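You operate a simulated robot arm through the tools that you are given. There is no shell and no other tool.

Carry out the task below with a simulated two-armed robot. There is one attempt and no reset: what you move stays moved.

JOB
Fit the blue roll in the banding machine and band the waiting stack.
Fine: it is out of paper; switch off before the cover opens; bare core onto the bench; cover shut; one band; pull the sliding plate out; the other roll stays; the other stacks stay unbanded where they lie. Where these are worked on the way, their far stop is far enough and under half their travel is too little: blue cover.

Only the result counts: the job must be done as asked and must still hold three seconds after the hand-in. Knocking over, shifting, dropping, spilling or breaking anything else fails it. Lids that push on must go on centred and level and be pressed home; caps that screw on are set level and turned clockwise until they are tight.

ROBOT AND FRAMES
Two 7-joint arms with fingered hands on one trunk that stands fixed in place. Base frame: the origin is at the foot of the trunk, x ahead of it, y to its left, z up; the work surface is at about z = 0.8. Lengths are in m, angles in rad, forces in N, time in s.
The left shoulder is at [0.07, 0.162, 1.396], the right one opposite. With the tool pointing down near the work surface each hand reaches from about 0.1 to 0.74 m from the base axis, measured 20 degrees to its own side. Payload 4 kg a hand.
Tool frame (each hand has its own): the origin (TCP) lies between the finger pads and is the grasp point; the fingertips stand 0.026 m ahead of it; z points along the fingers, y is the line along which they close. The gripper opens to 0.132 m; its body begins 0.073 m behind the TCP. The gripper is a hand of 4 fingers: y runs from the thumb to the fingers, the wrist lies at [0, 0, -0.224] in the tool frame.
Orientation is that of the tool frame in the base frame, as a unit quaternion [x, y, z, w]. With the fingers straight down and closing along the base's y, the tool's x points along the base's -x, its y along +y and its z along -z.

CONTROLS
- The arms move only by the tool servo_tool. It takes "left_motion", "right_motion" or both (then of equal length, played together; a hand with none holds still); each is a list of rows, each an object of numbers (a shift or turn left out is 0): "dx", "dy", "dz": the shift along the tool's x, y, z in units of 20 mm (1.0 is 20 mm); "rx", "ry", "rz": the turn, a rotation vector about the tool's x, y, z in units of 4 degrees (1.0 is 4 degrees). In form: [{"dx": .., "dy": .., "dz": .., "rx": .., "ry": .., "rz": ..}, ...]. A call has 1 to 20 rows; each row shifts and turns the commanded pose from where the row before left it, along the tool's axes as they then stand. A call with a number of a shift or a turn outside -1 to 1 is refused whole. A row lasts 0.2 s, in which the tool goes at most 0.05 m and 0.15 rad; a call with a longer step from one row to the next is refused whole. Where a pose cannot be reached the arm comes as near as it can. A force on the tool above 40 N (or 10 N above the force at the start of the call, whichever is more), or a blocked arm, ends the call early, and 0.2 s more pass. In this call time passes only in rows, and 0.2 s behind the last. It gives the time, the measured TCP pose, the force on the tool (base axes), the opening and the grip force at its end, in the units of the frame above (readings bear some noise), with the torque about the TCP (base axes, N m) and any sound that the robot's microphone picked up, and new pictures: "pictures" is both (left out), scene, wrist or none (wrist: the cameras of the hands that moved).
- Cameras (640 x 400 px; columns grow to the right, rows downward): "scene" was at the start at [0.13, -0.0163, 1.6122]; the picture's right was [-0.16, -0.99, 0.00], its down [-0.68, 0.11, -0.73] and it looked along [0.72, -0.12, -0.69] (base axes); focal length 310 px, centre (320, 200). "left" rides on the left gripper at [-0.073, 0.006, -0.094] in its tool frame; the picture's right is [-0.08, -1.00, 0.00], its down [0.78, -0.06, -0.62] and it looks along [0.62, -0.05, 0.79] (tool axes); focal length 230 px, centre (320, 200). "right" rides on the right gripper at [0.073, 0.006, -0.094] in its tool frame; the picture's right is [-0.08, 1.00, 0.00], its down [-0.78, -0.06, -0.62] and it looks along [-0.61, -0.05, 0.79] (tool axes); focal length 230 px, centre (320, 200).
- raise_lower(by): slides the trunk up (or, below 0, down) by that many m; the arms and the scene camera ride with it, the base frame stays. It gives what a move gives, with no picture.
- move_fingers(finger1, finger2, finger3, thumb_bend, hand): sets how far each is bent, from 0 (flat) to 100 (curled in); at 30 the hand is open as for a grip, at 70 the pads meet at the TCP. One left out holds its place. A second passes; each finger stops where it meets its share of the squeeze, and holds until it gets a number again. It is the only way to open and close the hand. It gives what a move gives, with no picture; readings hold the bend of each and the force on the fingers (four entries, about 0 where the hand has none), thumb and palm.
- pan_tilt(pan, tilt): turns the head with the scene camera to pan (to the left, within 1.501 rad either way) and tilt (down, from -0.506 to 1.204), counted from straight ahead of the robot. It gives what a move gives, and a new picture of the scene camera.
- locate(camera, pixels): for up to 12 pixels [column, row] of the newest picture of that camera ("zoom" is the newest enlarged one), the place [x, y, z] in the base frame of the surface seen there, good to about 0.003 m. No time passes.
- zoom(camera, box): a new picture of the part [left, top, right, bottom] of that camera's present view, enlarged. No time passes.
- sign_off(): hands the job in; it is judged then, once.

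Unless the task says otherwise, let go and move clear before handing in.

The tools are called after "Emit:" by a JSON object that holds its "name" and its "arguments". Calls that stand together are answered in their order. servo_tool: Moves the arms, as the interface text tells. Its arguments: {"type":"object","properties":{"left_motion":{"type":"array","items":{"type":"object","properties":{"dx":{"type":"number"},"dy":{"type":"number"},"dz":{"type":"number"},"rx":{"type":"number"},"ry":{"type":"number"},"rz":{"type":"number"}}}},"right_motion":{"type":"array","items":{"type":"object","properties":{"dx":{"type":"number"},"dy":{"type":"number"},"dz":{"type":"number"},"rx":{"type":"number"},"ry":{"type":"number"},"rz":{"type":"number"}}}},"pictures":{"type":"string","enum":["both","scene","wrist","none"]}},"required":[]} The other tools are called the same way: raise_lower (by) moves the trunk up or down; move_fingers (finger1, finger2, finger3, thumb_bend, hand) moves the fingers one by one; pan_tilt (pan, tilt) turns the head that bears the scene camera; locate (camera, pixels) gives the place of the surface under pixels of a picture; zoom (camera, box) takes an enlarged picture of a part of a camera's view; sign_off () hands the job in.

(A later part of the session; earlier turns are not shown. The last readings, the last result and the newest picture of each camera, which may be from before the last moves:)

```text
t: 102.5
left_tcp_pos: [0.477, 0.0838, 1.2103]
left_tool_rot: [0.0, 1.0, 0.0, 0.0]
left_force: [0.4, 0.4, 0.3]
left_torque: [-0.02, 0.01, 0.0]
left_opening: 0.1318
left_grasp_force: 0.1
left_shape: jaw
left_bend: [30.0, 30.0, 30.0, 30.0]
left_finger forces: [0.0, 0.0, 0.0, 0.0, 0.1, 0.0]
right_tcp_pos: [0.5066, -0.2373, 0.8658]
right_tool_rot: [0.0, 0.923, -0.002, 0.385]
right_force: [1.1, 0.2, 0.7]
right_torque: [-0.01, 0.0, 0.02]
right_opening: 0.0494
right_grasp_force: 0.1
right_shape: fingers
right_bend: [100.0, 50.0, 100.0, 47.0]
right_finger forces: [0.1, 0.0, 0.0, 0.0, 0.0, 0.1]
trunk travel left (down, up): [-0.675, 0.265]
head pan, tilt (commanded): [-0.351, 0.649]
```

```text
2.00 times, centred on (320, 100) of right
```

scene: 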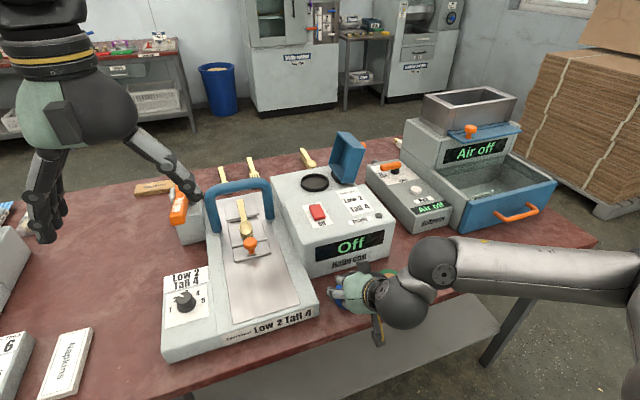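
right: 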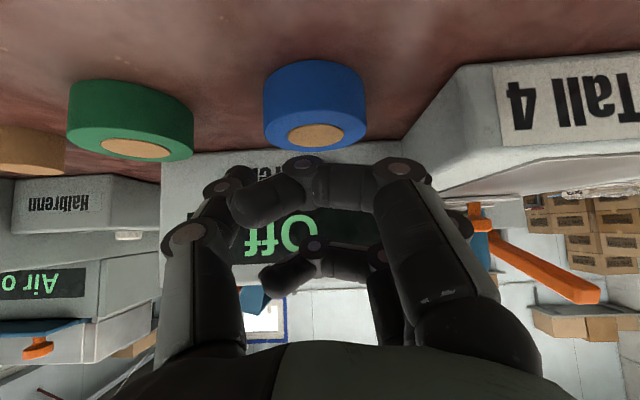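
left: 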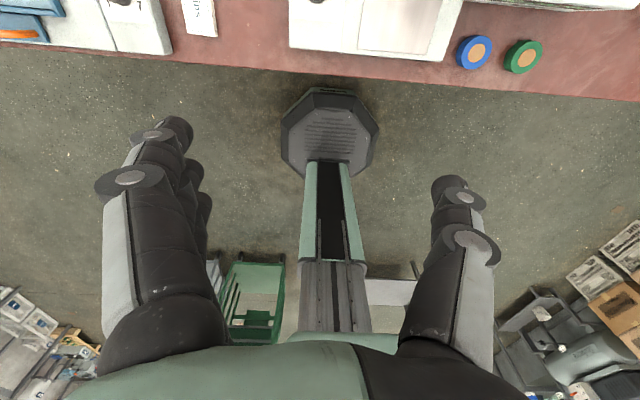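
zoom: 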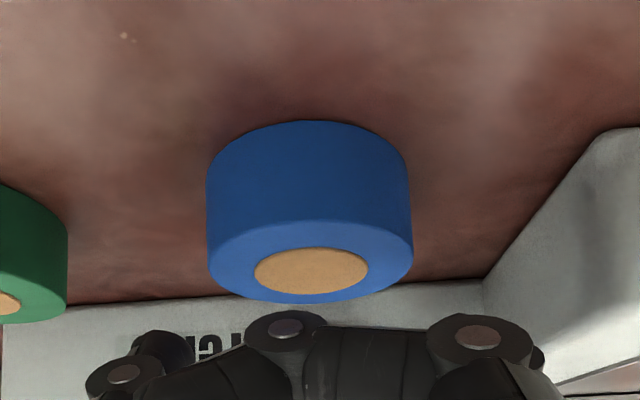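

The roll is centred between the fingers at wrist pixel (315,105). I'll descend the last 28 mm.

Emit:
{"name": "servo_tool", "arguments": {"right_motion": [{"dx": 0.34, "dz": 0.34}, {"dx": 0.34, "dz": 0.34}, {"dx": 0.3, "dz": 0.3}]}}

Emit:
{"name": "zoom", "arguments": {"camera": "right", "box": [160, 40, 480, 240]}}

```text
t: 103.2
left_tcp_pos: [0.4763, 0.0855, 1.2105]
left_tool_rot: [0.001, 1.0, 0.0, -0.001]
left_force: [-0.3, 0.0, 0.2]
left_torque: [0.0, 0.04, 0.01]
left_opening: 0.1321
left_grasp_force: 0.1
left_shape: jaw
left_bend: [30.0, 30.0, 30.0, 30.0]
left_finger forces: [0.0, 0.1, 0.0, 0.0, 0.0, 0.1]
right_tcp_pos: [0.5079, -0.239, 0.8373]
right_tool_rot: [0.0, 0.923, -0.002, 0.385]
right_force: [0.1, 0.4, 0.2]
right_torque: [0.0, -0.02, -0.04]
right_opening: 0.0494
right_grasp_force: 0.1
right_shape: fingers
right_bend: [100.0, 50.0, 100.0, 47.0]
right_finger forces: [0.1, 0.1, 0.0, 0.1, 0.0, 0.0]
trunk travel left (down, up): [-0.675, 0.265]
head pan, tilt (commanded): [-0.351, 0.649]
```

scene: 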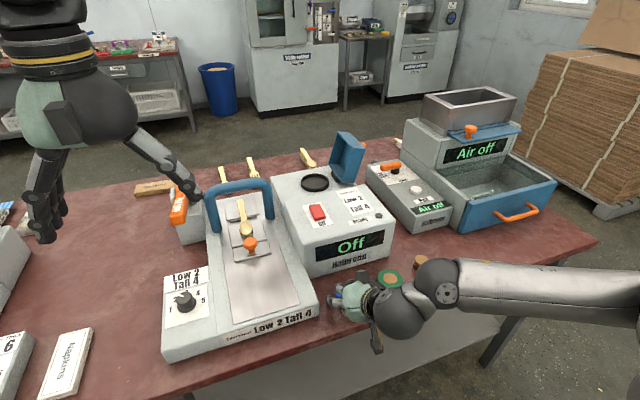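
right: 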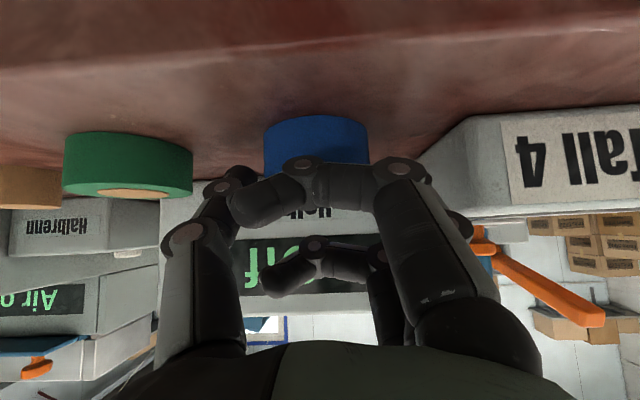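

```text
2.00 times, centred on (320, 140) of right
```

zoom: 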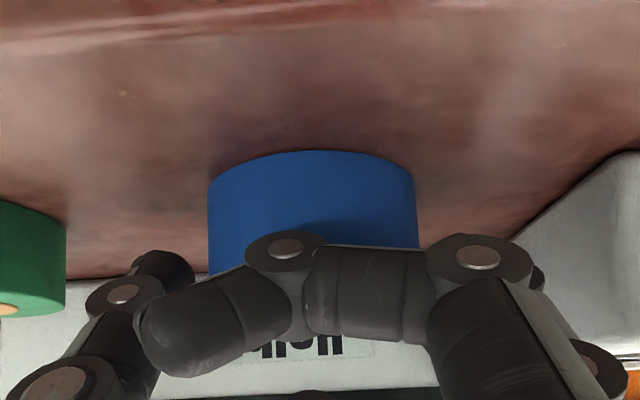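

In position at (0.508,-0.239,0.837). I'll bring the thumb near the roll and close finger 2 against it.

Emit:
{"name": "move_fingers", "arguments": {"hand": "right", "thumb_bend": 51}}

Emit:
{"name": "move_fingers", "arguments": {"hand": "right", "finger2": 75}}

Emit:
{"name": "zoom", "arguments": {"camera": "right", "box": [160, 40, 480, 240]}}

```text
t: 104.2
left_tcp_pos: [0.4767, 0.0853, 1.2101]
left_tool_rot: [0.001, 1.0, 0.0, 0.001]
left_force: [0.1, 0.3, 0.2]
left_torque: [0.05, 0.03, 0.0]
left_opening: 0.1316
left_grasp_force: 0.0
left_shape: jaw
left_bend: [30.0, 30.0, 30.0, 30.0]
left_finger forces: [0.1, 0.0, 0.0, 0.0, 0.1, 0.1]
right_tcp_pos: [0.5071, -0.2381, 0.839]
right_tool_rot: [0.0, 0.923, -0.003, 0.385]
right_force: [0.7, -0.5, 0.4]
right_torque: [-0.02, -0.01, -0.01]
right_opening: 0.047
right_grasp_force: 0.1
right_shape: fingers
right_bend: [100.0, 50.0, 100.0, 51.0]
right_finger forces: [0.0, 0.1, 0.0, 0.0, 0.0, 0.0]
trunk travel left (down, up): [-0.675, 0.265]
head pan, tilt (commanded): [-0.351, 0.649]
```

```text
t: 105.2
left_tcp_pos: [0.4765, 0.0847, 1.2113]
left_tool_rot: [0.0, 1.0, 0.0, 0.0]
left_force: [-0.6, 0.1, -0.3]
left_torque: [0.02, -0.01, -0.03]
left_opening: 0.1319
left_grasp_force: 0.0
left_shape: jaw
left_bend: [30.0, 30.0, 30.0, 30.0]
left_finger forces: [0.1, 0.0, 0.1, 0.0, 0.0, 0.1]
right_tcp_pos: [0.5073, -0.2381, 0.8379]
right_tool_rot: [0.0, 0.923, -0.002, 0.385]
right_force: [-0.3, -0.8, 0.5]
right_torque: [0.02, -0.02, -0.03]
right_opening: 0.0497
right_grasp_force: 7.6
right_shape: fingers
right_bend: [100.0, 61.0, 100.0, 48.0]
right_finger forces: [0.0, 7.5, 0.0, 0.0, 7.5, 0.2]
trunk travel left (down, up): [-0.675, 0.265]
head pan, tilt (commanded): [-0.351, 0.649]
```

```text
2.00 times, centred on (320, 140) of right
```

zoom: 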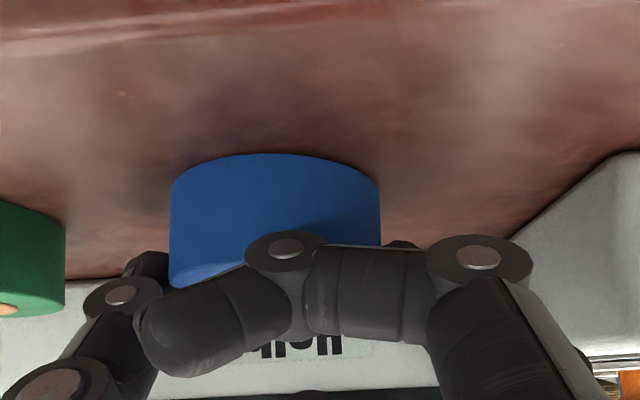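

The roll is gripped (7.5 N each side, finger 61 / thumb 48) and sits ~13 mm toward the thumb from the TCP. I'll lift gently and check it holds level.

Emit:
{"name": "servo_tool", "arguments": {"right_motion": [{"dx": -0.2, "dz": -0.2}, {"dx": -0.35, "dz": -0.35}, {"dx": -0.45, "dz": -0.45}, {"dx": -0.5, "dz": -0.5}]}}

Emit:
{"name": "zoom", "arguments": {"camera": "right", "box": [160, 40, 480, 240]}}

Emit:
{"name": "zoom", "arguments": {"camera": "scene", "box": [290, 230, 390, 310]}}

```text
t: 106.2
left_tcp_pos: [0.477, 0.0848, 1.2096]
left_tool_rot: [0.0, 1.0, 0.0, 0.0]
left_force: [0.2, 0.4, -0.8]
left_torque: [0.01, 0.02, 0.02]
left_opening: 0.1315
left_grasp_force: 0.0
left_shape: jaw
left_bend: [30.0, 30.0, 30.0, 30.0]
left_finger forces: [0.0, 0.0, 0.1, 0.0, 0.0, 0.1]
right_tcp_pos: [0.5064, -0.2386, 0.8819]
right_tool_rot: [0.0, 0.923, -0.003, 0.385]
right_force: [-0.8, -0.5, -0.5]
right_torque: [0.02, -0.01, 0.0]
right_opening: 0.0496
right_grasp_force: 7.9
right_shape: fingers
right_bend: [100.0, 61.0, 100.0, 48.0]
right_finger forces: [0.0, 7.7, 0.1, 0.0, 7.5, 0.1]
trunk travel left (down, up): [-0.675, 0.265]
head pan, tilt (commanded): [-0.351, 0.649]
```

scene: 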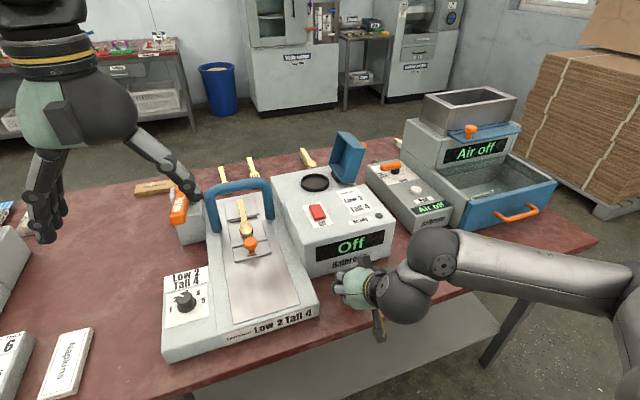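
right: 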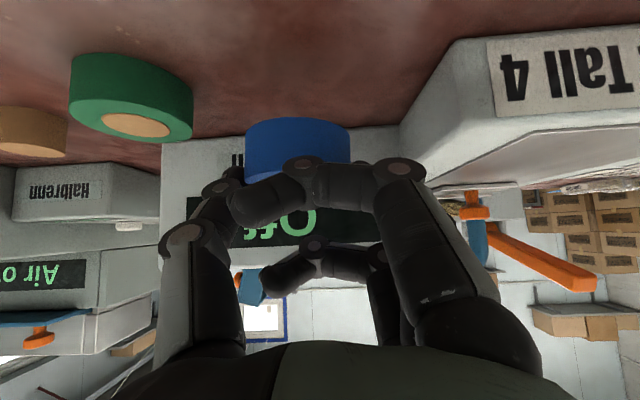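

```text
2.00 times, centred on (320, 140) of right
```

zoom: 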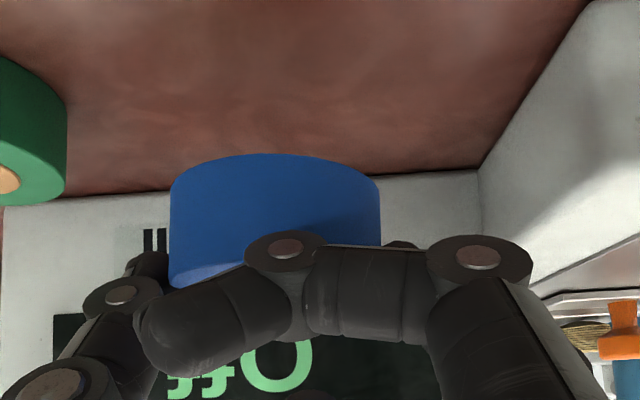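

```text
5.00 times, centred on (340, 270) of scene
```

zoom: 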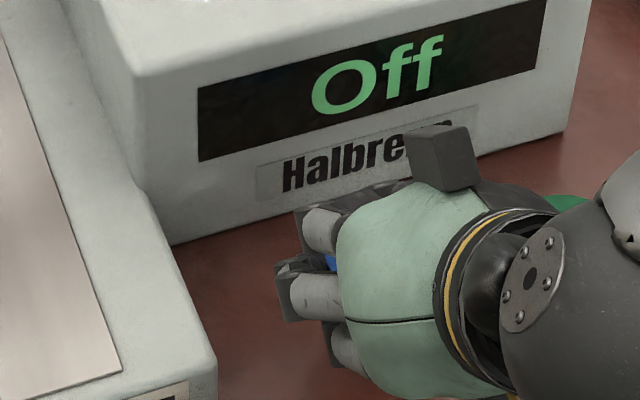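

The roll rides level and unchanged in the grip. I'll lift it well above the control box, then lower the trunk back for the forward reach.

Emit:
{"name": "servo_tool", "arguments": {"right_motion": [{"dx": -0.75, "dz": -0.7}, {"dx": -0.75, "dz": -0.7}, {"dx": -0.75, "dz": -0.7}, {"dx": -0.75, "dz": -0.7}, {"dx": -0.931, "dz": -0.45}, {"dx": -0.931, "dz": -0.45}, {"dx": -0.931, "dz": -0.45}, {"dx": -0.931, "dz": -0.45}, {"dx": -0.931, "dz": -0.45}, {"dx": -0.931, "dz": -0.45}, {"dx": -0.931, "dz": -0.4}, {"dx": -0.931, "dz": -0.4}, {"dx": -0.931, "dz": -0.4}, {"dx": -0.931, "dz": -0.4}, {"dx": -0.931, "dz": -0.4}, {"dx": -0.931, "dz": -0.4}], "pictures": "wrist"}}

Emit:
{"name": "raise_lower", "arguments": {"by": -0.18}}

Emit:
{"name": "pan_tilt", "arguments": {"pan": -0.35, "tilt": 0.65}}

```text
t: 109.7
left_tcp_pos: [0.475, 0.0844, 1.21]
left_tool_rot: [0.0, 1.0, 0.0, 0.0]
left_force: [0.1, -0.1, 0.2]
left_torque: [0.0, -0.02, 0.03]
left_opening: 0.1317
left_grasp_force: 0.1
left_shape: jaw
left_bend: [30.0, 30.0, 30.0, 30.0]
left_finger forces: [0.1, 0.1, 0.0, 0.1, 0.1, 0.0]
right_tcp_pos: [0.5938, -0.2353, 1.1943]
right_tool_rot: [-0.001, 0.923, -0.003, 0.386]
right_force: [-0.1, 0.9, -0.2]
right_torque: [-0.03, 0.01, 0.0]
right_opening: 0.0493
right_grasp_force: 7.3
right_shape: fingers
right_bend: [100.0, 61.0, 100.0, 48.0]
right_finger forces: [0.0, 7.5, 0.0, 0.1, 7.4, 0.0]
trunk travel left (down, up): [-0.675, 0.265]
head pan, tilt (commanded): [-0.351, 0.649]
```

right: 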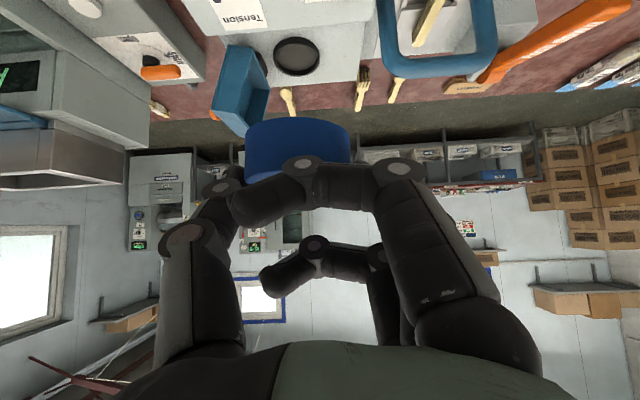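

```text
t: 111.7
left_tcp_pos: [0.4748, 0.0851, 1.0308]
left_tool_rot: [0.0, 1.0, 0.0, -0.001]
left_force: [0.2, 0.1, 0.1]
left_torque: [0.01, -0.01, -0.01]
left_opening: 0.1319
left_grasp_force: 0.1
left_shape: jaw
left_bend: [30.0, 30.0, 30.0, 30.0]
left_finger forces: [0.0, 0.0, 0.0, 0.0, 0.0, 0.0]
right_tcp_pos: [0.5925, -0.2365, 1.0134]
right_tool_rot: [0.0, 0.923, -0.002, 0.385]
right_force: [-0.8, 0.6, -0.7]
right_torque: [-0.03, 0.02, 0.0]
right_opening: 0.0497
right_grasp_force: 7.4
right_shape: fingers
right_bend: [100.0, 61.0, 100.0, 48.0]
right_finger forces: [0.0, 7.5, 0.1, 0.0, 7.4, 0.0]
trunk travel left (down, up): [-0.495, 0.445]
head pan, tilt (commanded): [-0.351, 0.649]
```

```text
t: 112.2
left_tcp_pos: [0.4764, 0.0856, 1.0308]
left_tool_rot: [0.001, 1.0, 0.0, -0.001]
left_force: [-0.5, -0.1, 0.8]
left_torque: [-0.01, -0.02, 0.01]
left_opening: 0.1318
left_grasp_force: 0.0
left_shape: jaw
left_bend: [30.0, 30.0, 30.0, 30.0]
left_finger forces: [0.1, 0.0, 0.0, 0.1, 0.0, 0.1]
right_tcp_pos: [0.5931, -0.2368, 1.014]
right_tool_rot: [0.0, 0.923, -0.002, 0.385]
right_force: [-0.2, 0.0, -1.2]
right_torque: [0.01, 0.03, -0.03]
right_opening: 0.0495
right_grasp_force: 7.4
right_shape: fingers
right_bend: [100.0, 61.0, 100.0, 48.0]
right_finger forces: [0.1, 7.6, 0.1, 0.0, 7.4, 0.0]
trunk travel left (down, up): [-0.495, 0.445]
head pan, tilt (commanded): [-0.351, 0.649]
```

scene: 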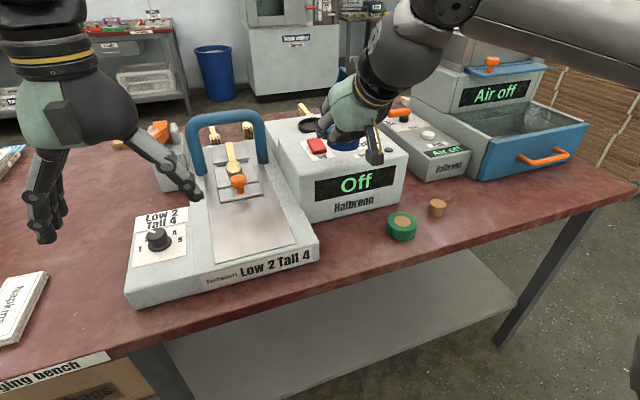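

The roll is held above the control box. I'll carry it forward to just above the empty tray, staying above the box.

Emit:
{"name": "servo_tool", "arguments": {"right_motion": [{"dx": -0.73, "dy": -0.145, "dz": 0.893}, {"dx": -0.73, "dy": -0.145, "dz": 0.893}, {"dx": -0.73, "dy": -0.145, "dz": 0.893}, {"dx": -0.73, "dy": -0.145, "dz": 0.893}, {"dx": -0.73, "dy": -0.145, "dz": 0.893}, {"dx": -0.73, "dy": -0.145, "dz": 0.893}, {"dx": -0.73, "dy": -0.145, "dz": 0.893}, {"dx": -0.73, "dy": -0.145, "dz": 0.893}, {"dx": -0.73, "dy": -0.145, "dz": 0.893}, {"dx": -0.73, "dy": -0.145, "dz": 0.893}, {"dx": -0.73, "dy": -0.145, "dz": 0.893}]}}

Emit:
{"name": "zoom", "arguments": {"camera": "scene", "box": [270, 70, 390, 170]}}

Emit:
{"name": "zoom", "arguments": {"camera": "right", "box": [160, 20, 480, 220]}}

```text
t: 114.7
left_tcp_pos: [0.4761, 0.0852, 1.0297]
left_tool_rot: [-0.001, 1.0, 0.0, -0.002]
left_force: [-0.2, 0.2, -0.5]
left_torque: [-0.01, -0.01, 0.01]
left_opening: 0.1319
left_grasp_force: 0.0
left_shape: jaw
left_bend: [30.0, 30.0, 30.0, 30.0]
left_finger forces: [0.1, 0.0, 0.1, 0.0, 0.0, 0.1]
right_tcp_pos: [0.8472, -0.2697, 0.9903]
right_tool_rot: [0.0, 0.923, -0.003, 0.386]
right_force: [-0.4, -1.1, -0.8]
right_torque: [-0.01, 0.02, 0.03]
right_opening: 0.0497
right_grasp_force: 7.6
right_shape: fingers
right_bend: [100.0, 61.0, 100.0, 48.0]
right_finger forces: [0.0, 7.4, 0.0, 0.1, 7.5, 0.1]
trunk travel left (down, up): [-0.495, 0.445]
head pan, tilt (commanded): [-0.351, 0.649]
```

scene: 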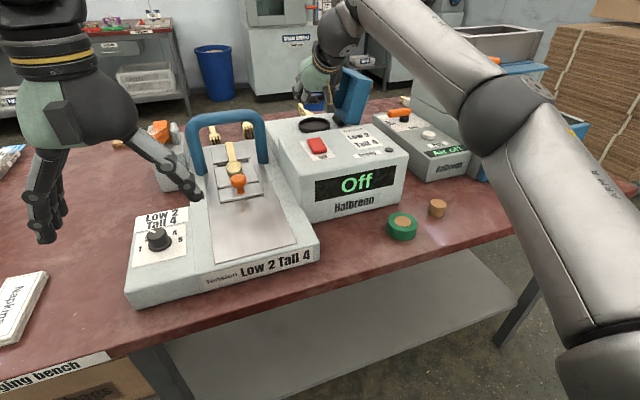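
right: 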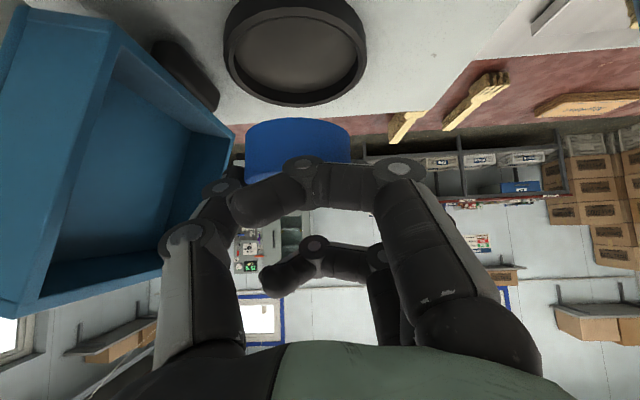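

```text
4.00 times, centred on (330, 120) of scene
```

zoom: 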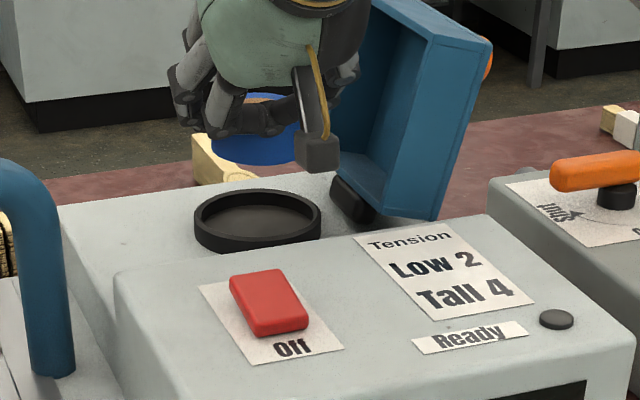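

```text
2.00 times, centred on (320, 120) of right
```

zoom: 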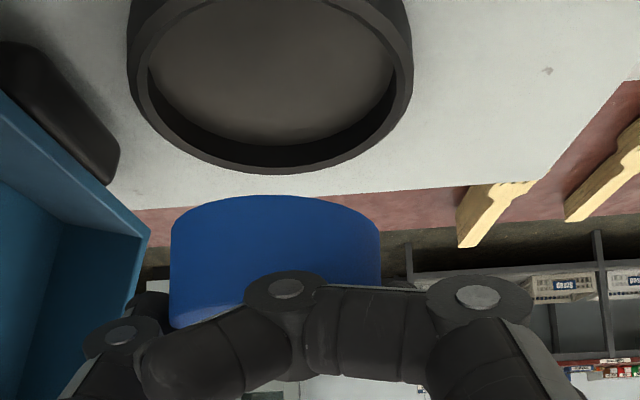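

The roll hangs right above the tray; in the wrist view tray and roll centres differ by only ~1.5 mm laterally. I'll check the fore-aft position with locate before lowering.

Emit:
{"name": "zoom", "arguments": {"camera": "scene", "box": [305, 85, 365, 135]}}

Emit:
{"name": "locate", "arguments": {"camera": "zoom", "pixels": [[90, 140], [60, 130], [120, 145], [90, 170], [50, 100], [85, 90], [90, 260], [90, 330], [155, 300], [20, 290], [60, 165], [130, 165]]}}

```text
8.00 times, centred on (335, 110) of scene
```

zoom: 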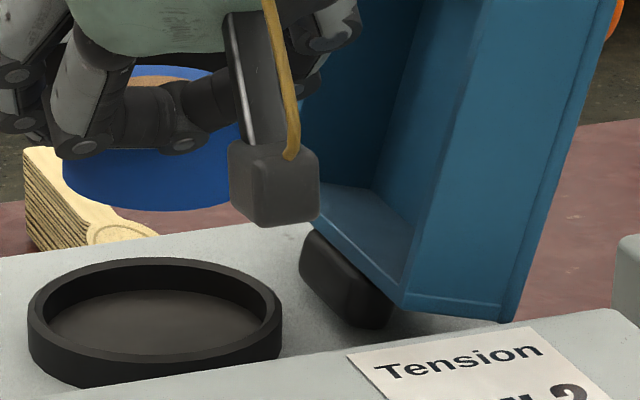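

```text
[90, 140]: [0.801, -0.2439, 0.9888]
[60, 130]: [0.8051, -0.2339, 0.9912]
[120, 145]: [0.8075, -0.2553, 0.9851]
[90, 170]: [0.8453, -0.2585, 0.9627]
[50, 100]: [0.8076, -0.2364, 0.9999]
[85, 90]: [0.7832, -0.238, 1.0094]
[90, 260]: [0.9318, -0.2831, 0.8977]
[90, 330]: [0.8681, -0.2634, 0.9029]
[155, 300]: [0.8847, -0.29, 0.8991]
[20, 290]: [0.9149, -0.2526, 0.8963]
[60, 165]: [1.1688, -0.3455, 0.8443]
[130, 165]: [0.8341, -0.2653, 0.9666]
```

I'll take a few more points on the roll's visible near surface and on the tray rim to fit their centres.

Emit:
{"name": "locate", "arguments": {"camera": "zoom", "pixels": [[80, 175], [110, 180], [140, 185], [170, 185], [200, 180], [220, 175], [32, 330], [90, 372], [150, 380], [210, 372], [270, 335], [155, 200]]}}

```text
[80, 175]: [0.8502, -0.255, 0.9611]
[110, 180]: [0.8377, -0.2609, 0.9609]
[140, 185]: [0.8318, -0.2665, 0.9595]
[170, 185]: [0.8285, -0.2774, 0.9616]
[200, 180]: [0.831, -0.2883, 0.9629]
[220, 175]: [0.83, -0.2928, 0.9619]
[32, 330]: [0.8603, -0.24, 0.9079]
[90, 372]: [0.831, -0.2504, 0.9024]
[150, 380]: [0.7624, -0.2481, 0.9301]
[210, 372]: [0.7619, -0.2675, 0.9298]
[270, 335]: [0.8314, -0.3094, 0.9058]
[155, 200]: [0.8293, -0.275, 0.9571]
```

The fit gives roll centre (0.8555,-0.2805) and tray centre (0.857,-0.281), so it is aligned within 2 mm. I'll lower it most of the way.

Emit:
{"name": "servo_tool", "arguments": {"right_motion": [{"dx": 0.42, "dz": 0.44}, {"dx": 0.42, "dz": 0.44}, {"dx": 0.42, "dz": 0.44}, {"dx": 0.38, "dz": 0.4}]}}

Emit:
{"name": "zoom", "arguments": {"camera": "scene", "box": [290, 85, 370, 150]}}

Emit:
{"name": "zoom", "arguments": {"camera": "right", "box": [160, 20, 480, 220]}}

```text
t: 115.7
left_tcp_pos: [0.4766, 0.085, 1.0311]
left_tool_rot: [0.0, 1.0, 0.0, 0.001]
left_force: [0.2, -0.3, 0.0]
left_torque: [-0.02, -0.04, 0.0]
left_opening: 0.1316
left_grasp_force: 0.0
left_shape: jaw
left_bend: [30.0, 30.0, 30.0, 30.0]
left_finger forces: [0.0, 0.0, 0.1, 0.1, 0.1, 0.1]
right_tcp_pos: [0.8491, -0.2708, 0.9409]
right_tool_rot: [-0.001, 0.923, -0.002, 0.386]
right_force: [0.0, 0.3, -2.1]
right_torque: [-0.02, -0.01, 0.04]
right_opening: 0.0498
right_grasp_force: 7.3
right_shape: fingers
right_bend: [100.0, 61.0, 100.0, 48.0]
right_finger forces: [0.1, 7.3, 0.0, 0.0, 7.4, 0.0]
trunk travel left (down, up): [-0.495, 0.445]
head pan, tilt (commanded): [-0.351, 0.649]
```

scene: 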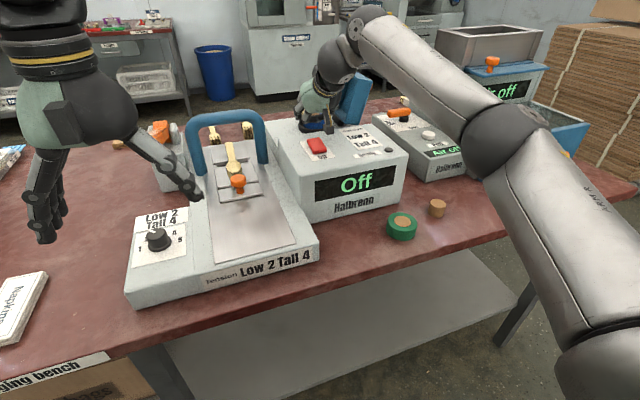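
right: 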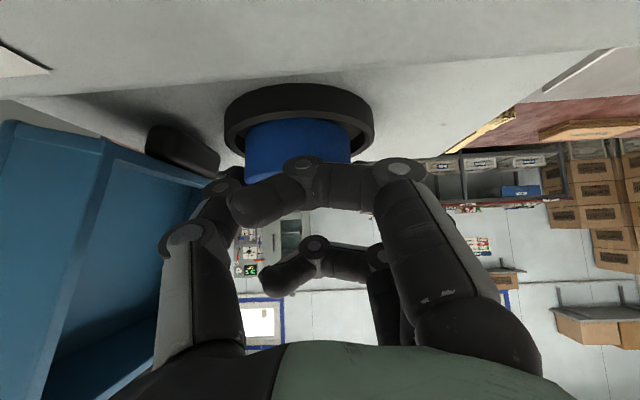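

```text
6.15 times, centred on (330, 118) of scene
```

zoom: 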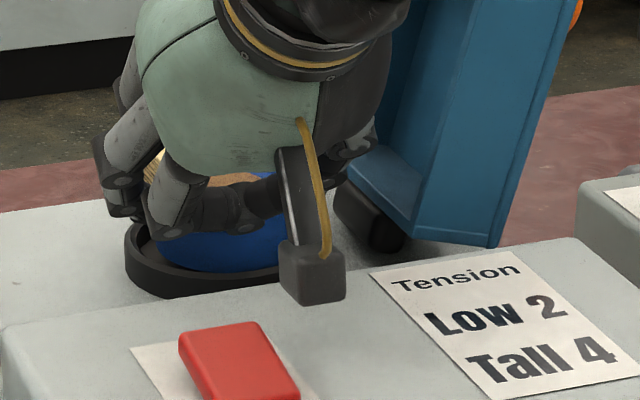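

```text
2.00 times, centred on (320, 120) of right
```

zoom: 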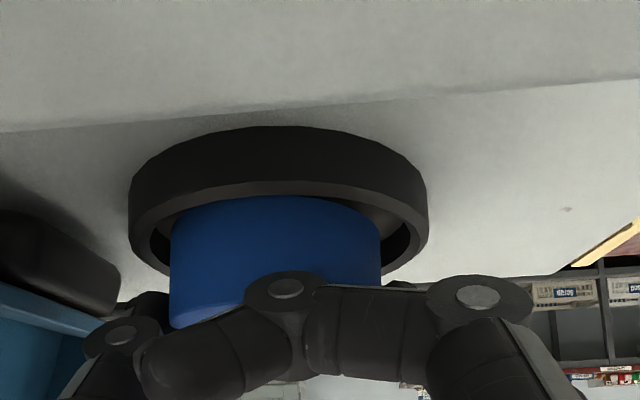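

The roll is inside the rim and centred (wrist zoom (275,250)). I'll creep down the last few millimetres until it seats.

Emit:
{"name": "servo_tool", "arguments": {"right_motion": [{"dx": 0.07, "dz": 0.07}, {"dx": 0.07, "dz": 0.07}, {"dx": 0.04, "dz": 0.04}], "pictures": "wrist"}}

```text
t: 116.5
left_tcp_pos: [0.4763, 0.0848, 1.0298]
left_tool_rot: [0.0, 1.0, 0.0, 0.0]
left_force: [0.5, 0.0, 0.6]
left_torque: [-0.02, 0.01, -0.01]
left_opening: 0.1315
left_grasp_force: 0.0
left_shape: jaw
left_bend: [30.0, 30.0, 30.0, 30.0]
left_finger forces: [0.0, 0.1, 0.0, 0.1, 0.1, 0.1]
right_tcp_pos: [0.8485, -0.2692, 0.9358]
right_tool_rot: [-0.001, 0.923, -0.002, 0.386]
right_force: [0.8, 0.2, 1.9]
right_torque: [0.0, 0.01, 0.02]
right_opening: 0.0498
right_grasp_force: 7.8
right_shape: fingers
right_bend: [100.0, 61.0, 100.0, 48.0]
right_finger forces: [0.0, 7.5, 0.0, 0.1, 7.7, 0.1]
trunk travel left (down, up): [-0.495, 0.445]
head pan, tilt (commanded): [-0.351, 0.649]
```

right: 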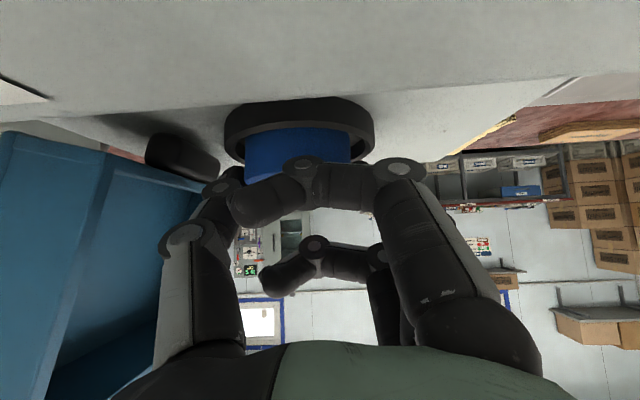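

Upward force changed to +1.9 N, so the roll is seated. I'll open both sides together (thumb only slightly, since the cover is close).

Emit:
{"name": "move_fingers", "arguments": {"hand": "right", "finger2": 46, "thumb_bend": 44}}

Emit:
{"name": "zoom", "arguments": {"camera": "scene", "box": [290, 85, 370, 150]}}

Emit:
{"name": "zoom", "arguments": {"camera": "right", "box": [160, 20, 480, 220]}}

```text
t: 117.5
left_tcp_pos: [0.4761, 0.0853, 1.0307]
left_tool_rot: [0.001, 1.0, 0.0, 0.0]
left_force: [0.2, 0.5, 0.0]
left_torque: [-0.05, -0.04, 0.0]
left_opening: 0.1318
left_grasp_force: 0.0
left_shape: jaw
left_bend: [30.0, 30.0, 30.0, 30.0]
left_finger forces: [0.0, 0.1, 0.1, 0.0, 0.0, 0.0]
right_tcp_pos: [0.8485, -0.2696, 0.9358]
right_tool_rot: [0.0, 0.923, -0.002, 0.385]
right_force: [-0.8, 0.0, -0.2]
right_torque: [0.02, -0.02, 0.02]
right_opening: 0.0511
right_grasp_force: 0.0
right_shape: fingers
right_bend: [100.0, 46.0, 100.0, 44.0]
right_finger forces: [0.0, 0.0, 0.0, 0.0, 0.0, 0.0]
trunk travel left (down, up): [-0.495, 0.445]
head pan, tilt (commanded): [-0.351, 0.649]
```

```text
6.15 times, centred on (330, 118) of scene
```

zoom: 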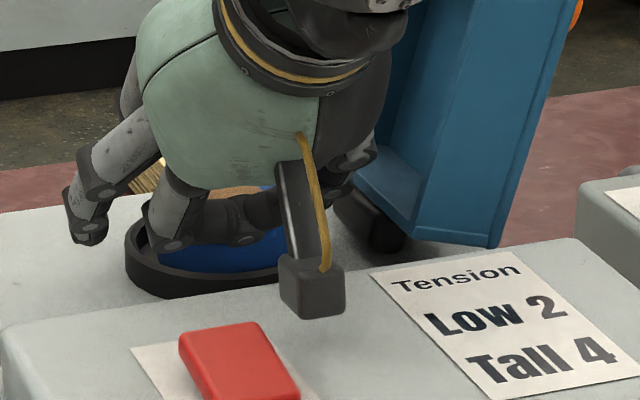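

```text
2.00 times, centred on (320, 120) of right
```

zoom: 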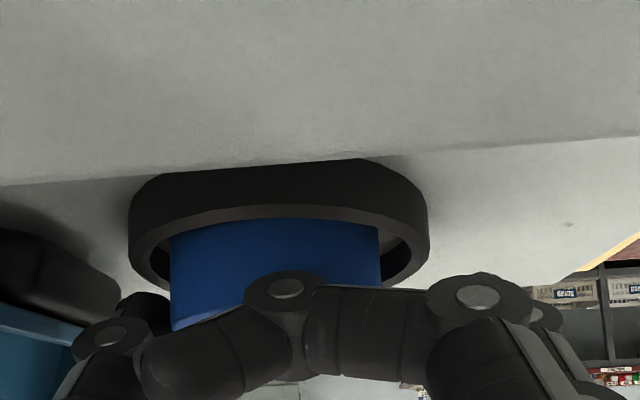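

Fingers are clear of the roll. I'll retreat backward-up along the tool axis and inspect.

Emit:
{"name": "servo_tool", "arguments": {"right_motion": [{"dz": -0.4}, {"dz": -0.8}, {"dz": -0.9}, {"dz": -0.9}, {"dz": -0.9}, {"dx": -0.5, "dz": -0.8}, {"dx": -0.5, "dz": -0.8}]}}

Emit:
{"name": "zoom", "arguments": {"camera": "scene", "box": [280, 85, 380, 165]}}

Emit:
{"name": "zoom", "arguments": {"camera": "right", "box": [160, 0, 480, 200]}}

```text
t: 119.0
left_tcp_pos: [0.476, 0.0848, 1.03]
left_tool_rot: [0.001, 1.0, 0.0, -0.001]
left_force: [0.2, -0.6, -0.3]
left_torque: [0.01, 0.0, -0.02]
left_opening: 0.1317
left_grasp_force: 0.2
left_shape: jaw
left_bend: [30.0, 30.0, 30.0, 30.0]
left_finger forces: [0.1, 0.0, 0.0, 0.0, 0.0, 0.0]
right_tcp_pos: [0.7829, -0.2688, 1.0296]
right_tool_rot: [0.001, 0.923, -0.003, 0.386]
right_force: [-0.3, -0.1, 0.1]
right_torque: [0.06, 0.01, 0.02]
right_opening: 0.0505
right_grasp_force: 0.0
right_shape: fingers
right_bend: [100.0, 46.0, 100.0, 44.0]
right_finger forces: [0.0, 0.0, 0.0, 0.1, 0.1, 0.0]
trunk travel left (down, up): [-0.495, 0.445]
head pan, tilt (commanded): [-0.351, 0.649]
```

scene: 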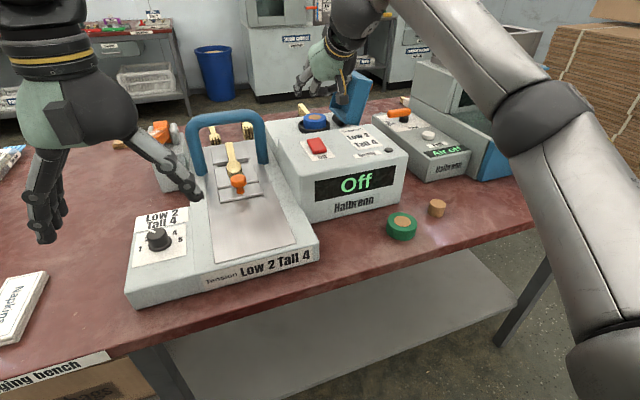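
right: 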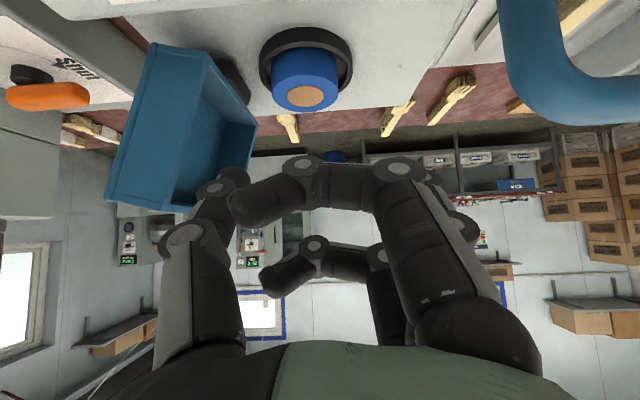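

```text
5.00 times, centred on (330, 125) of scene
```

zoom: 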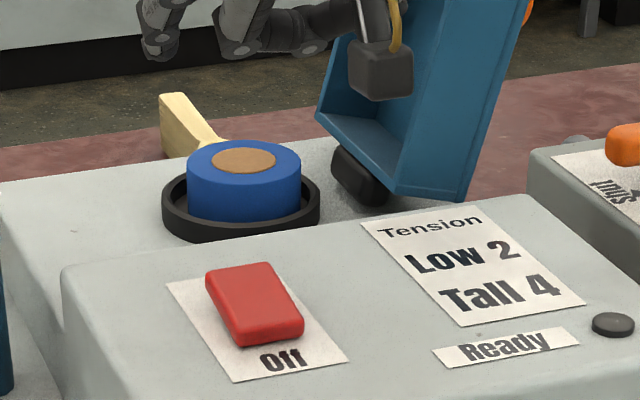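

```text
2.00 times, centred on (320, 100) of right
```

zoom: 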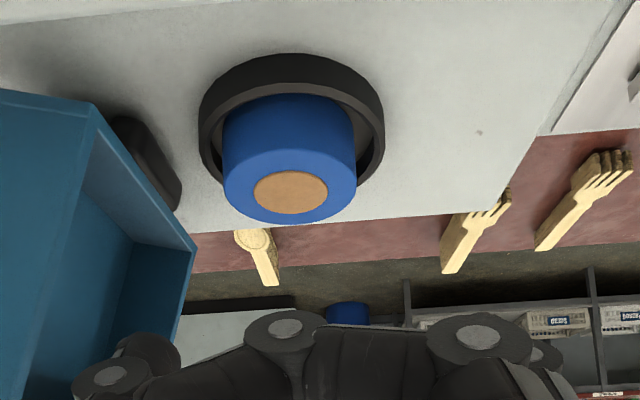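

The blue roll stands level and centred in the tray. Now I'll close the cover with a controlled knob grip, first swinging the right hand back around to the cover's right side.

Emit:
{"name": "servo_tool", "arguments": {"right_motion": [{"dx": 0.5, "dz": -0.8}, {"dx": 0.5, "dz": -0.8}, {"dx": 0.3, "dz": -0.9}, {"dy": -0.93, "dx": -0.2, "dz": -0.1}, {"dy": -0.93, "dx": -0.2, "dz": -0.1}, {"dy": -0.93, "dx": -0.2}, {"dy": -0.93}, {"dy": -0.93}, {"dy": -0.93}, {"dy": -0.93}, {"dy": -0.93}, {"dy": -0.93}, {"dy": -0.93}, {"dy": -0.93}, {"dy": -0.93}, {"dy": -0.93}, {"ry": -0.7}, {"ry": -0.7}], "pictures": "scene"}}

Emit:
{"name": "zoom", "arguments": {"camera": "scene", "box": [290, 75, 430, 175]}}

Emit:
{"name": "locate", "arguments": {"camera": "zoom", "pixels": [[345, 60], [338, 55], [250, 60], [290, 120], [230, 200], [330, 250], [200, 165], [340, 70]]}}

```text
t: 122.8
left_tcp_pos: [0.4756, 0.0856, 1.0298]
left_tool_rot: [0.0, 1.0, 0.0, 0.0]
left_force: [-0.8, -0.2, -0.3]
left_torque: [-0.02, -0.01, 0.02]
left_opening: 0.132
left_grasp_force: 0.0
left_shape: jaw
left_bend: [30.0, 30.0, 30.0, 30.0]
left_finger forces: [0.0, 0.0, 0.1, 0.1, 0.0, 0.0]
right_tcp_pos: [0.7341, -0.512, 1.0581]
right_tool_rot: [0.0, 0.902, -0.002, 0.431]
right_force: [0.6, -0.7, 0.9]
right_torque: [0.01, -0.03, 0.0]
right_opening: 0.051
right_grasp_force: 0.0
right_shape: fingers
right_bend: [100.0, 46.0, 100.0, 44.0]
right_finger forces: [0.0, 0.0, 0.0, 0.0, 0.1, 0.1]
trunk travel left (down, up): [-0.495, 0.445]
head pan, tilt (commanded): [-0.351, 0.649]
```

scene: 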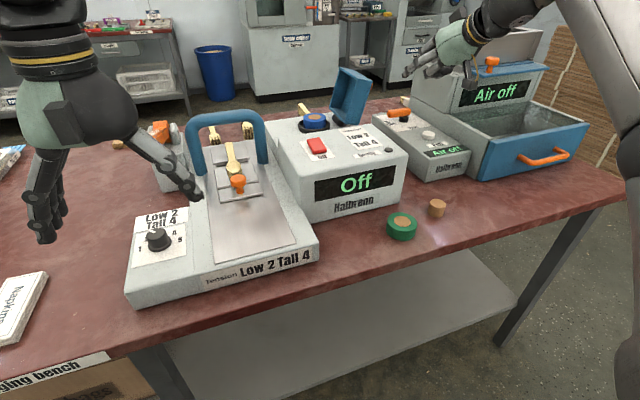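

```text
4.00 times, centred on (360, 125) of scene
```

zoom: 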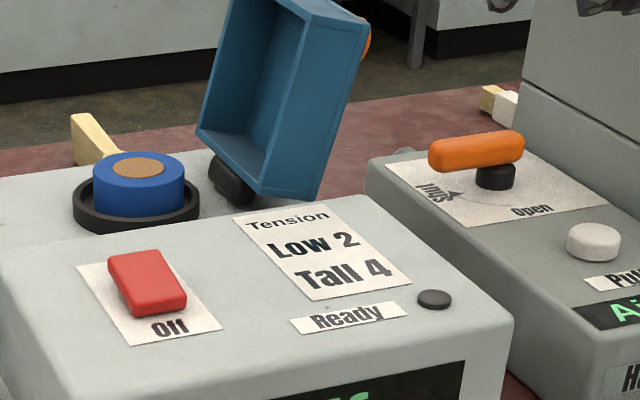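

```text
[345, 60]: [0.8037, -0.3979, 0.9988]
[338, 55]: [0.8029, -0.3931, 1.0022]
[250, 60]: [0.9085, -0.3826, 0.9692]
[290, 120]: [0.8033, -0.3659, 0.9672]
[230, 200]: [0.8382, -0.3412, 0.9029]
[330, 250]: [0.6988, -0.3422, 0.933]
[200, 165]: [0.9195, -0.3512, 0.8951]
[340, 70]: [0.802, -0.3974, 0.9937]
```

The cover holds at ~105–108° and the knob is just behind its right edge (zoom (367,42)). I'll roll the hand ~80° about base x in place so the fingers come at the knob from the right.

Emit:
{"name": "servo_tool", "arguments": {"right_motion": [{"dx": -0.063, "dz": 0.0775, "rx": -0.632, "rz": 0.775}, {"dx": -0.063, "dz": 0.0775, "rx": -0.632, "rz": 0.775}, {"dx": -0.063, "dz": 0.0775, "rx": -0.632, "rz": 0.775}, {"dx": -0.063, "dz": 0.0775, "rx": -0.632, "rz": 0.775}, {"dx": -0.063, "dz": 0.0775, "rx": -0.632, "rz": 0.775}, {"dx": -0.063, "dz": 0.0775, "rx": -0.632, "rz": 0.775}, {"dx": -0.063, "dz": 0.0775, "rx": -0.632, "rz": 0.775}, {"dx": -0.063, "dz": 0.0775, "rx": -0.632, "rz": 0.775}, {"dx": -0.063, "dz": 0.0775, "rx": -0.632, "rz": 0.775}, {"dx": -0.063, "dz": 0.0775, "rx": -0.632, "rz": 0.775}, {"dx": -0.063, "dz": 0.0775, "rx": -0.632, "rz": 0.775}, {"dx": -0.063, "dz": 0.0775, "rx": -0.632, "rz": 0.775}, {"dx": -0.063, "dz": 0.0775, "rx": -0.632, "rz": 0.775}, {"dx": -0.063, "dz": 0.0775, "rx": -0.632, "rz": 0.775}, {"dx": -0.063, "dz": 0.0775, "rx": -0.632, "rz": 0.775}, {"dx": -0.063, "dz": 0.0775, "rx": -0.632, "rz": 0.775}, {"dx": -0.063, "dz": 0.0775, "rx": -0.632, "rz": 0.775}, {"dx": -0.063, "dz": 0.0775, "rx": -0.632, "rz": 0.775}, {"dx": -0.063, "dz": 0.0775, "rx": -0.632, "rz": 0.775}, {"dx": -0.063, "dz": 0.0775, "rx": -0.632, "rz": 0.775}], "pictures": "scene"}}

Emit:
{"name": "move_fingers", "arguments": {"hand": "right", "finger2": 42, "thumb_bend": 54}}

Emit:
{"name": "servo_tool", "arguments": {"right_motion": [{"rx": -0.632, "rz": 0.775}, {"rx": -0.632, "rz": 0.775}, {"rx": -0.632, "rz": 0.775}]}}

```text
t: 127.0
left_tcp_pos: [0.4765, 0.0842, 1.0298]
left_tool_rot: [0.0, 1.0, 0.0, 0.0]
left_force: [0.8, -0.5, -0.5]
left_torque: [-0.01, 0.01, -0.01]
left_opening: 0.1319
left_grasp_force: 0.0
left_shape: jaw
left_bend: [30.0, 30.0, 30.0, 30.0]
left_finger forces: [0.1, 0.0, 0.1, 0.0, 0.0, 0.1]
right_tcp_pos: [0.7761, -0.5106, 1.0584]
right_tool_rot: [0.275, 0.692, 0.58, 0.33]
right_force: [-1.0, 0.3, 0.0]
right_torque: [0.02, 0.0, 0.01]
right_opening: 0.0514
right_grasp_force: 0.0
right_shape: fingers
right_bend: [100.0, 46.0, 100.0, 44.0]
right_finger forces: [0.0, 0.1, 0.1, 0.0, 0.0, 0.0]
trunk travel left (down, up): [-0.495, 0.445]
head pan, tilt (commanded): [-0.351, 0.649]
```

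scene: 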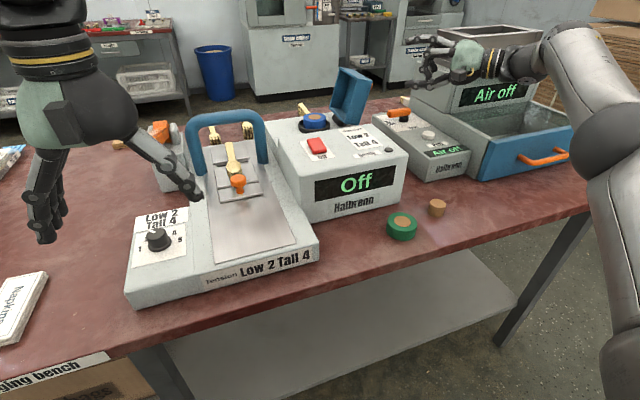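

```text
t: 128.1
left_tcp_pos: [0.4752, 0.0858, 1.031]
left_tool_rot: [-0.001, 1.0, 0.0, 0.0]
left_force: [-0.1, -0.2, 1.4]
left_torque: [0.02, 0.0, -0.04]
left_opening: 0.1316
left_grasp_force: 0.1
left_shape: jaw
left_bend: [30.0, 30.0, 30.0, 30.0]
left_finger forces: [0.0, 0.0, 0.0, 0.1, 0.1, 0.0]
right_tcp_pos: [0.7768, -0.5111, 1.0583]
right_tool_rot: [0.275, 0.692, 0.579, 0.331]
right_force: [-0.4, -0.1, 0.1]
right_torque: [-0.02, -0.01, 0.0]
right_opening: 0.0455
right_grasp_force: 0.0
right_shape: fingers
right_bend: [100.0, 42.0, 100.0, 54.0]
right_finger forces: [0.1, 0.1, 0.1, 0.1, 0.0, 0.0]
trunk travel left (down, up): [-0.495, 0.445]
head pan, tilt (commanded): [-0.351, 0.649]
```

```text
t: 128.8
left_tcp_pos: [0.477, 0.0849, 1.029]
left_tool_rot: [-0.001, 1.0, 0.0, 0.0]
left_force: [-0.7, -0.3, -1.0]
left_torque: [0.0, -0.01, -0.01]
left_opening: 0.1314
left_grasp_force: 0.0
left_shape: jaw
left_bend: [30.0, 30.0, 30.0, 30.0]
left_finger forces: [0.0, 0.0, 0.0, 0.0, 0.0, 0.0]
right_tcp_pos: [0.7755, -0.5112, 1.0576]
right_tool_rot: [0.307, 0.629, 0.648, 0.301]
right_force: [-0.3, 0.1, -0.2]
right_torque: [0.01, 0.0, -0.02]
right_opening: 0.0455
right_grasp_force: 0.0
right_shape: fingers
right_bend: [100.0, 42.0, 100.0, 54.0]
right_finger forces: [0.0, 0.0, 0.0, 0.0, 0.0, 0.0]
trunk travel left (down, up): [-0.495, 0.445]
head pan, tilt (commanded): [-0.351, 0.649]
```

scene: 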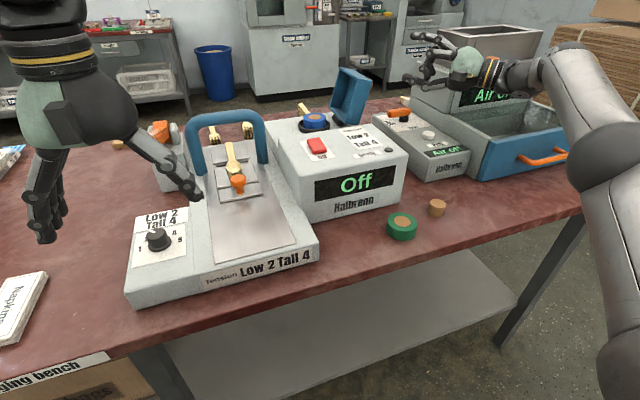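
right: 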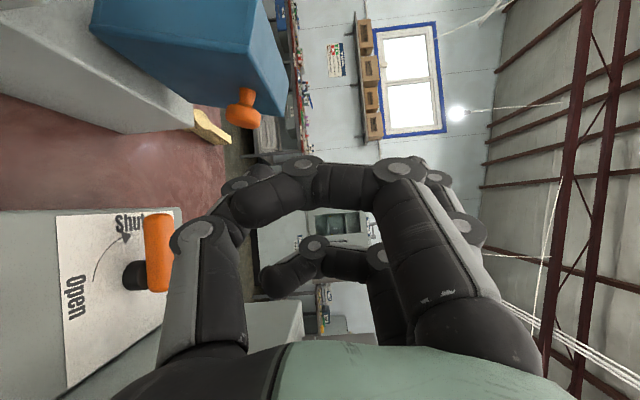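

The knob is visible at wrist pixel (243,112). I'll locate it through the wrist camera for a precise approach.

Emit:
{"name": "locate", "arguments": {"camera": "right", "pixels": [[243, 118], [243, 110], [235, 118], [252, 118], [245, 96], [243, 126]]}}

Emit:
{"name": "zoom", "arguments": {"camera": "right", "box": [180, 60, 340, 160]}}

```text
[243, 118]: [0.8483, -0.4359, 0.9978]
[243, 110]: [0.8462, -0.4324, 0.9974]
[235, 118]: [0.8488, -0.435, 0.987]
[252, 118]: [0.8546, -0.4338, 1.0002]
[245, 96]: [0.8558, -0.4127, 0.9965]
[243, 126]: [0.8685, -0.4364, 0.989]
```

```text
4.00 times, centred on (260, 110) of right
```

zoom: 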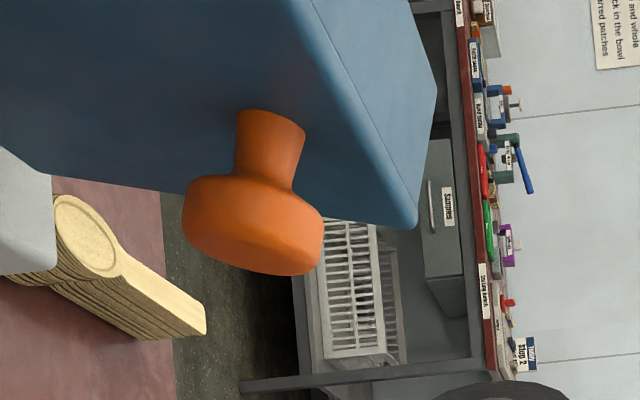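

Knob head centre is about (0.858,-0.427,0.991). I'll line up and advance along the tool axis so it lies between finger 2 (above) and thumb (below).

Emit:
{"name": "servo_tool", "arguments": {"right_motion": [{"dx": 0.147, "dy": -0.845, "dz": 0.22}, {"dx": 0.147, "dy": -0.845, "dz": 0.22}, {"dx": 0.147, "dy": -0.845, "dz": 0.22}, {"dx": 0.147, "dy": -0.745, "dz": 0.22}, {"dz": 0.75}, {"dz": 0.75}, {"dz": 0.75}, {"dz": 0.75}, {"dz": 0.7}]}}

Emit:
{"name": "zoom", "arguments": {"camera": "scene", "box": [310, 75, 430, 165]}}

Emit:
{"name": "zoom", "arguments": {"camera": "right", "box": [160, 60, 480, 260]}}

```text
t: 130.8
left_tcp_pos: [0.476, 0.085, 1.0288]
left_tool_rot: [0.0, 1.0, 0.0, 0.0]
left_force: [1.0, -0.2, -0.7]
left_torque: [-0.04, 0.01, 0.02]
left_opening: 0.1318
left_grasp_force: 0.0
left_shape: jaw
left_bend: [30.0, 30.0, 30.0, 30.0]
left_finger forces: [0.0, 0.1, 0.0, 0.0, 0.0, 0.0]
right_tcp_pos: [0.8395, -0.4413, 0.995]
right_tool_rot: [0.308, 0.628, 0.648, 0.3]
right_force: [-0.7, -0.1, 1.3]
right_torque: [-0.04, 0.0, -0.01]
right_opening: 0.0455
right_grasp_force: 0.1
right_shape: fingers
right_bend: [100.0, 42.0, 100.0, 54.0]
right_finger forces: [0.1, 0.0, 0.1, 0.0, 0.0, 0.0]
trunk travel left (down, up): [-0.495, 0.445]
head pan, tilt (commanded): [-0.351, 0.649]
```

scene: 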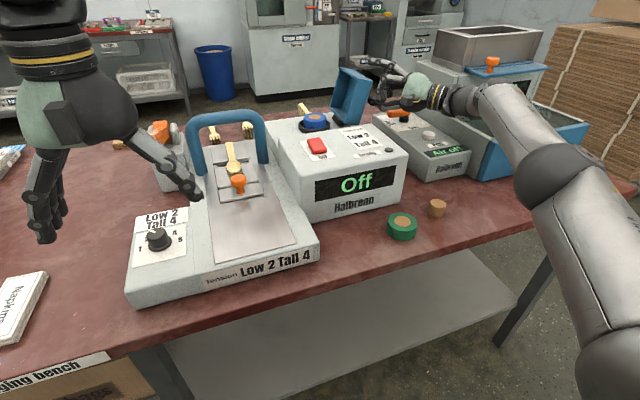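
right: 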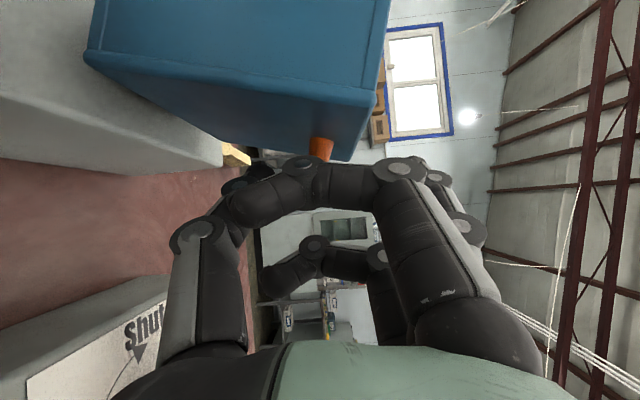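

```text
4.44 times, centred on (370, 120) of scene
```

zoom: 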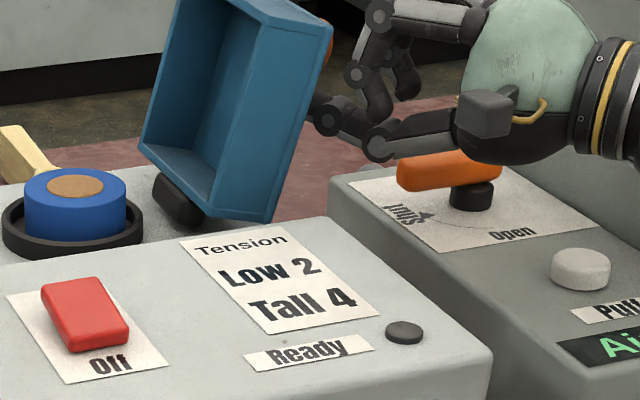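

```text
2.00 times, centred on (320, 160) of right
```

zoom: 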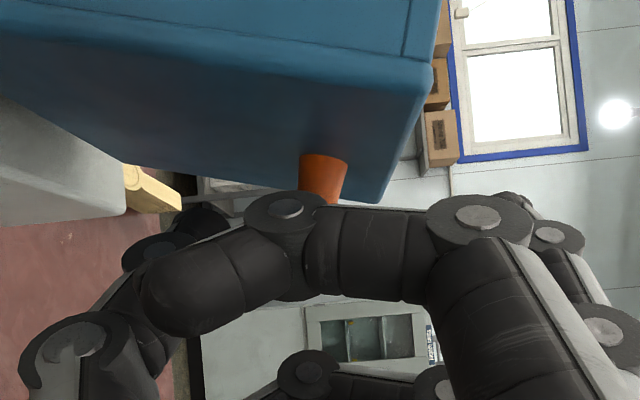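

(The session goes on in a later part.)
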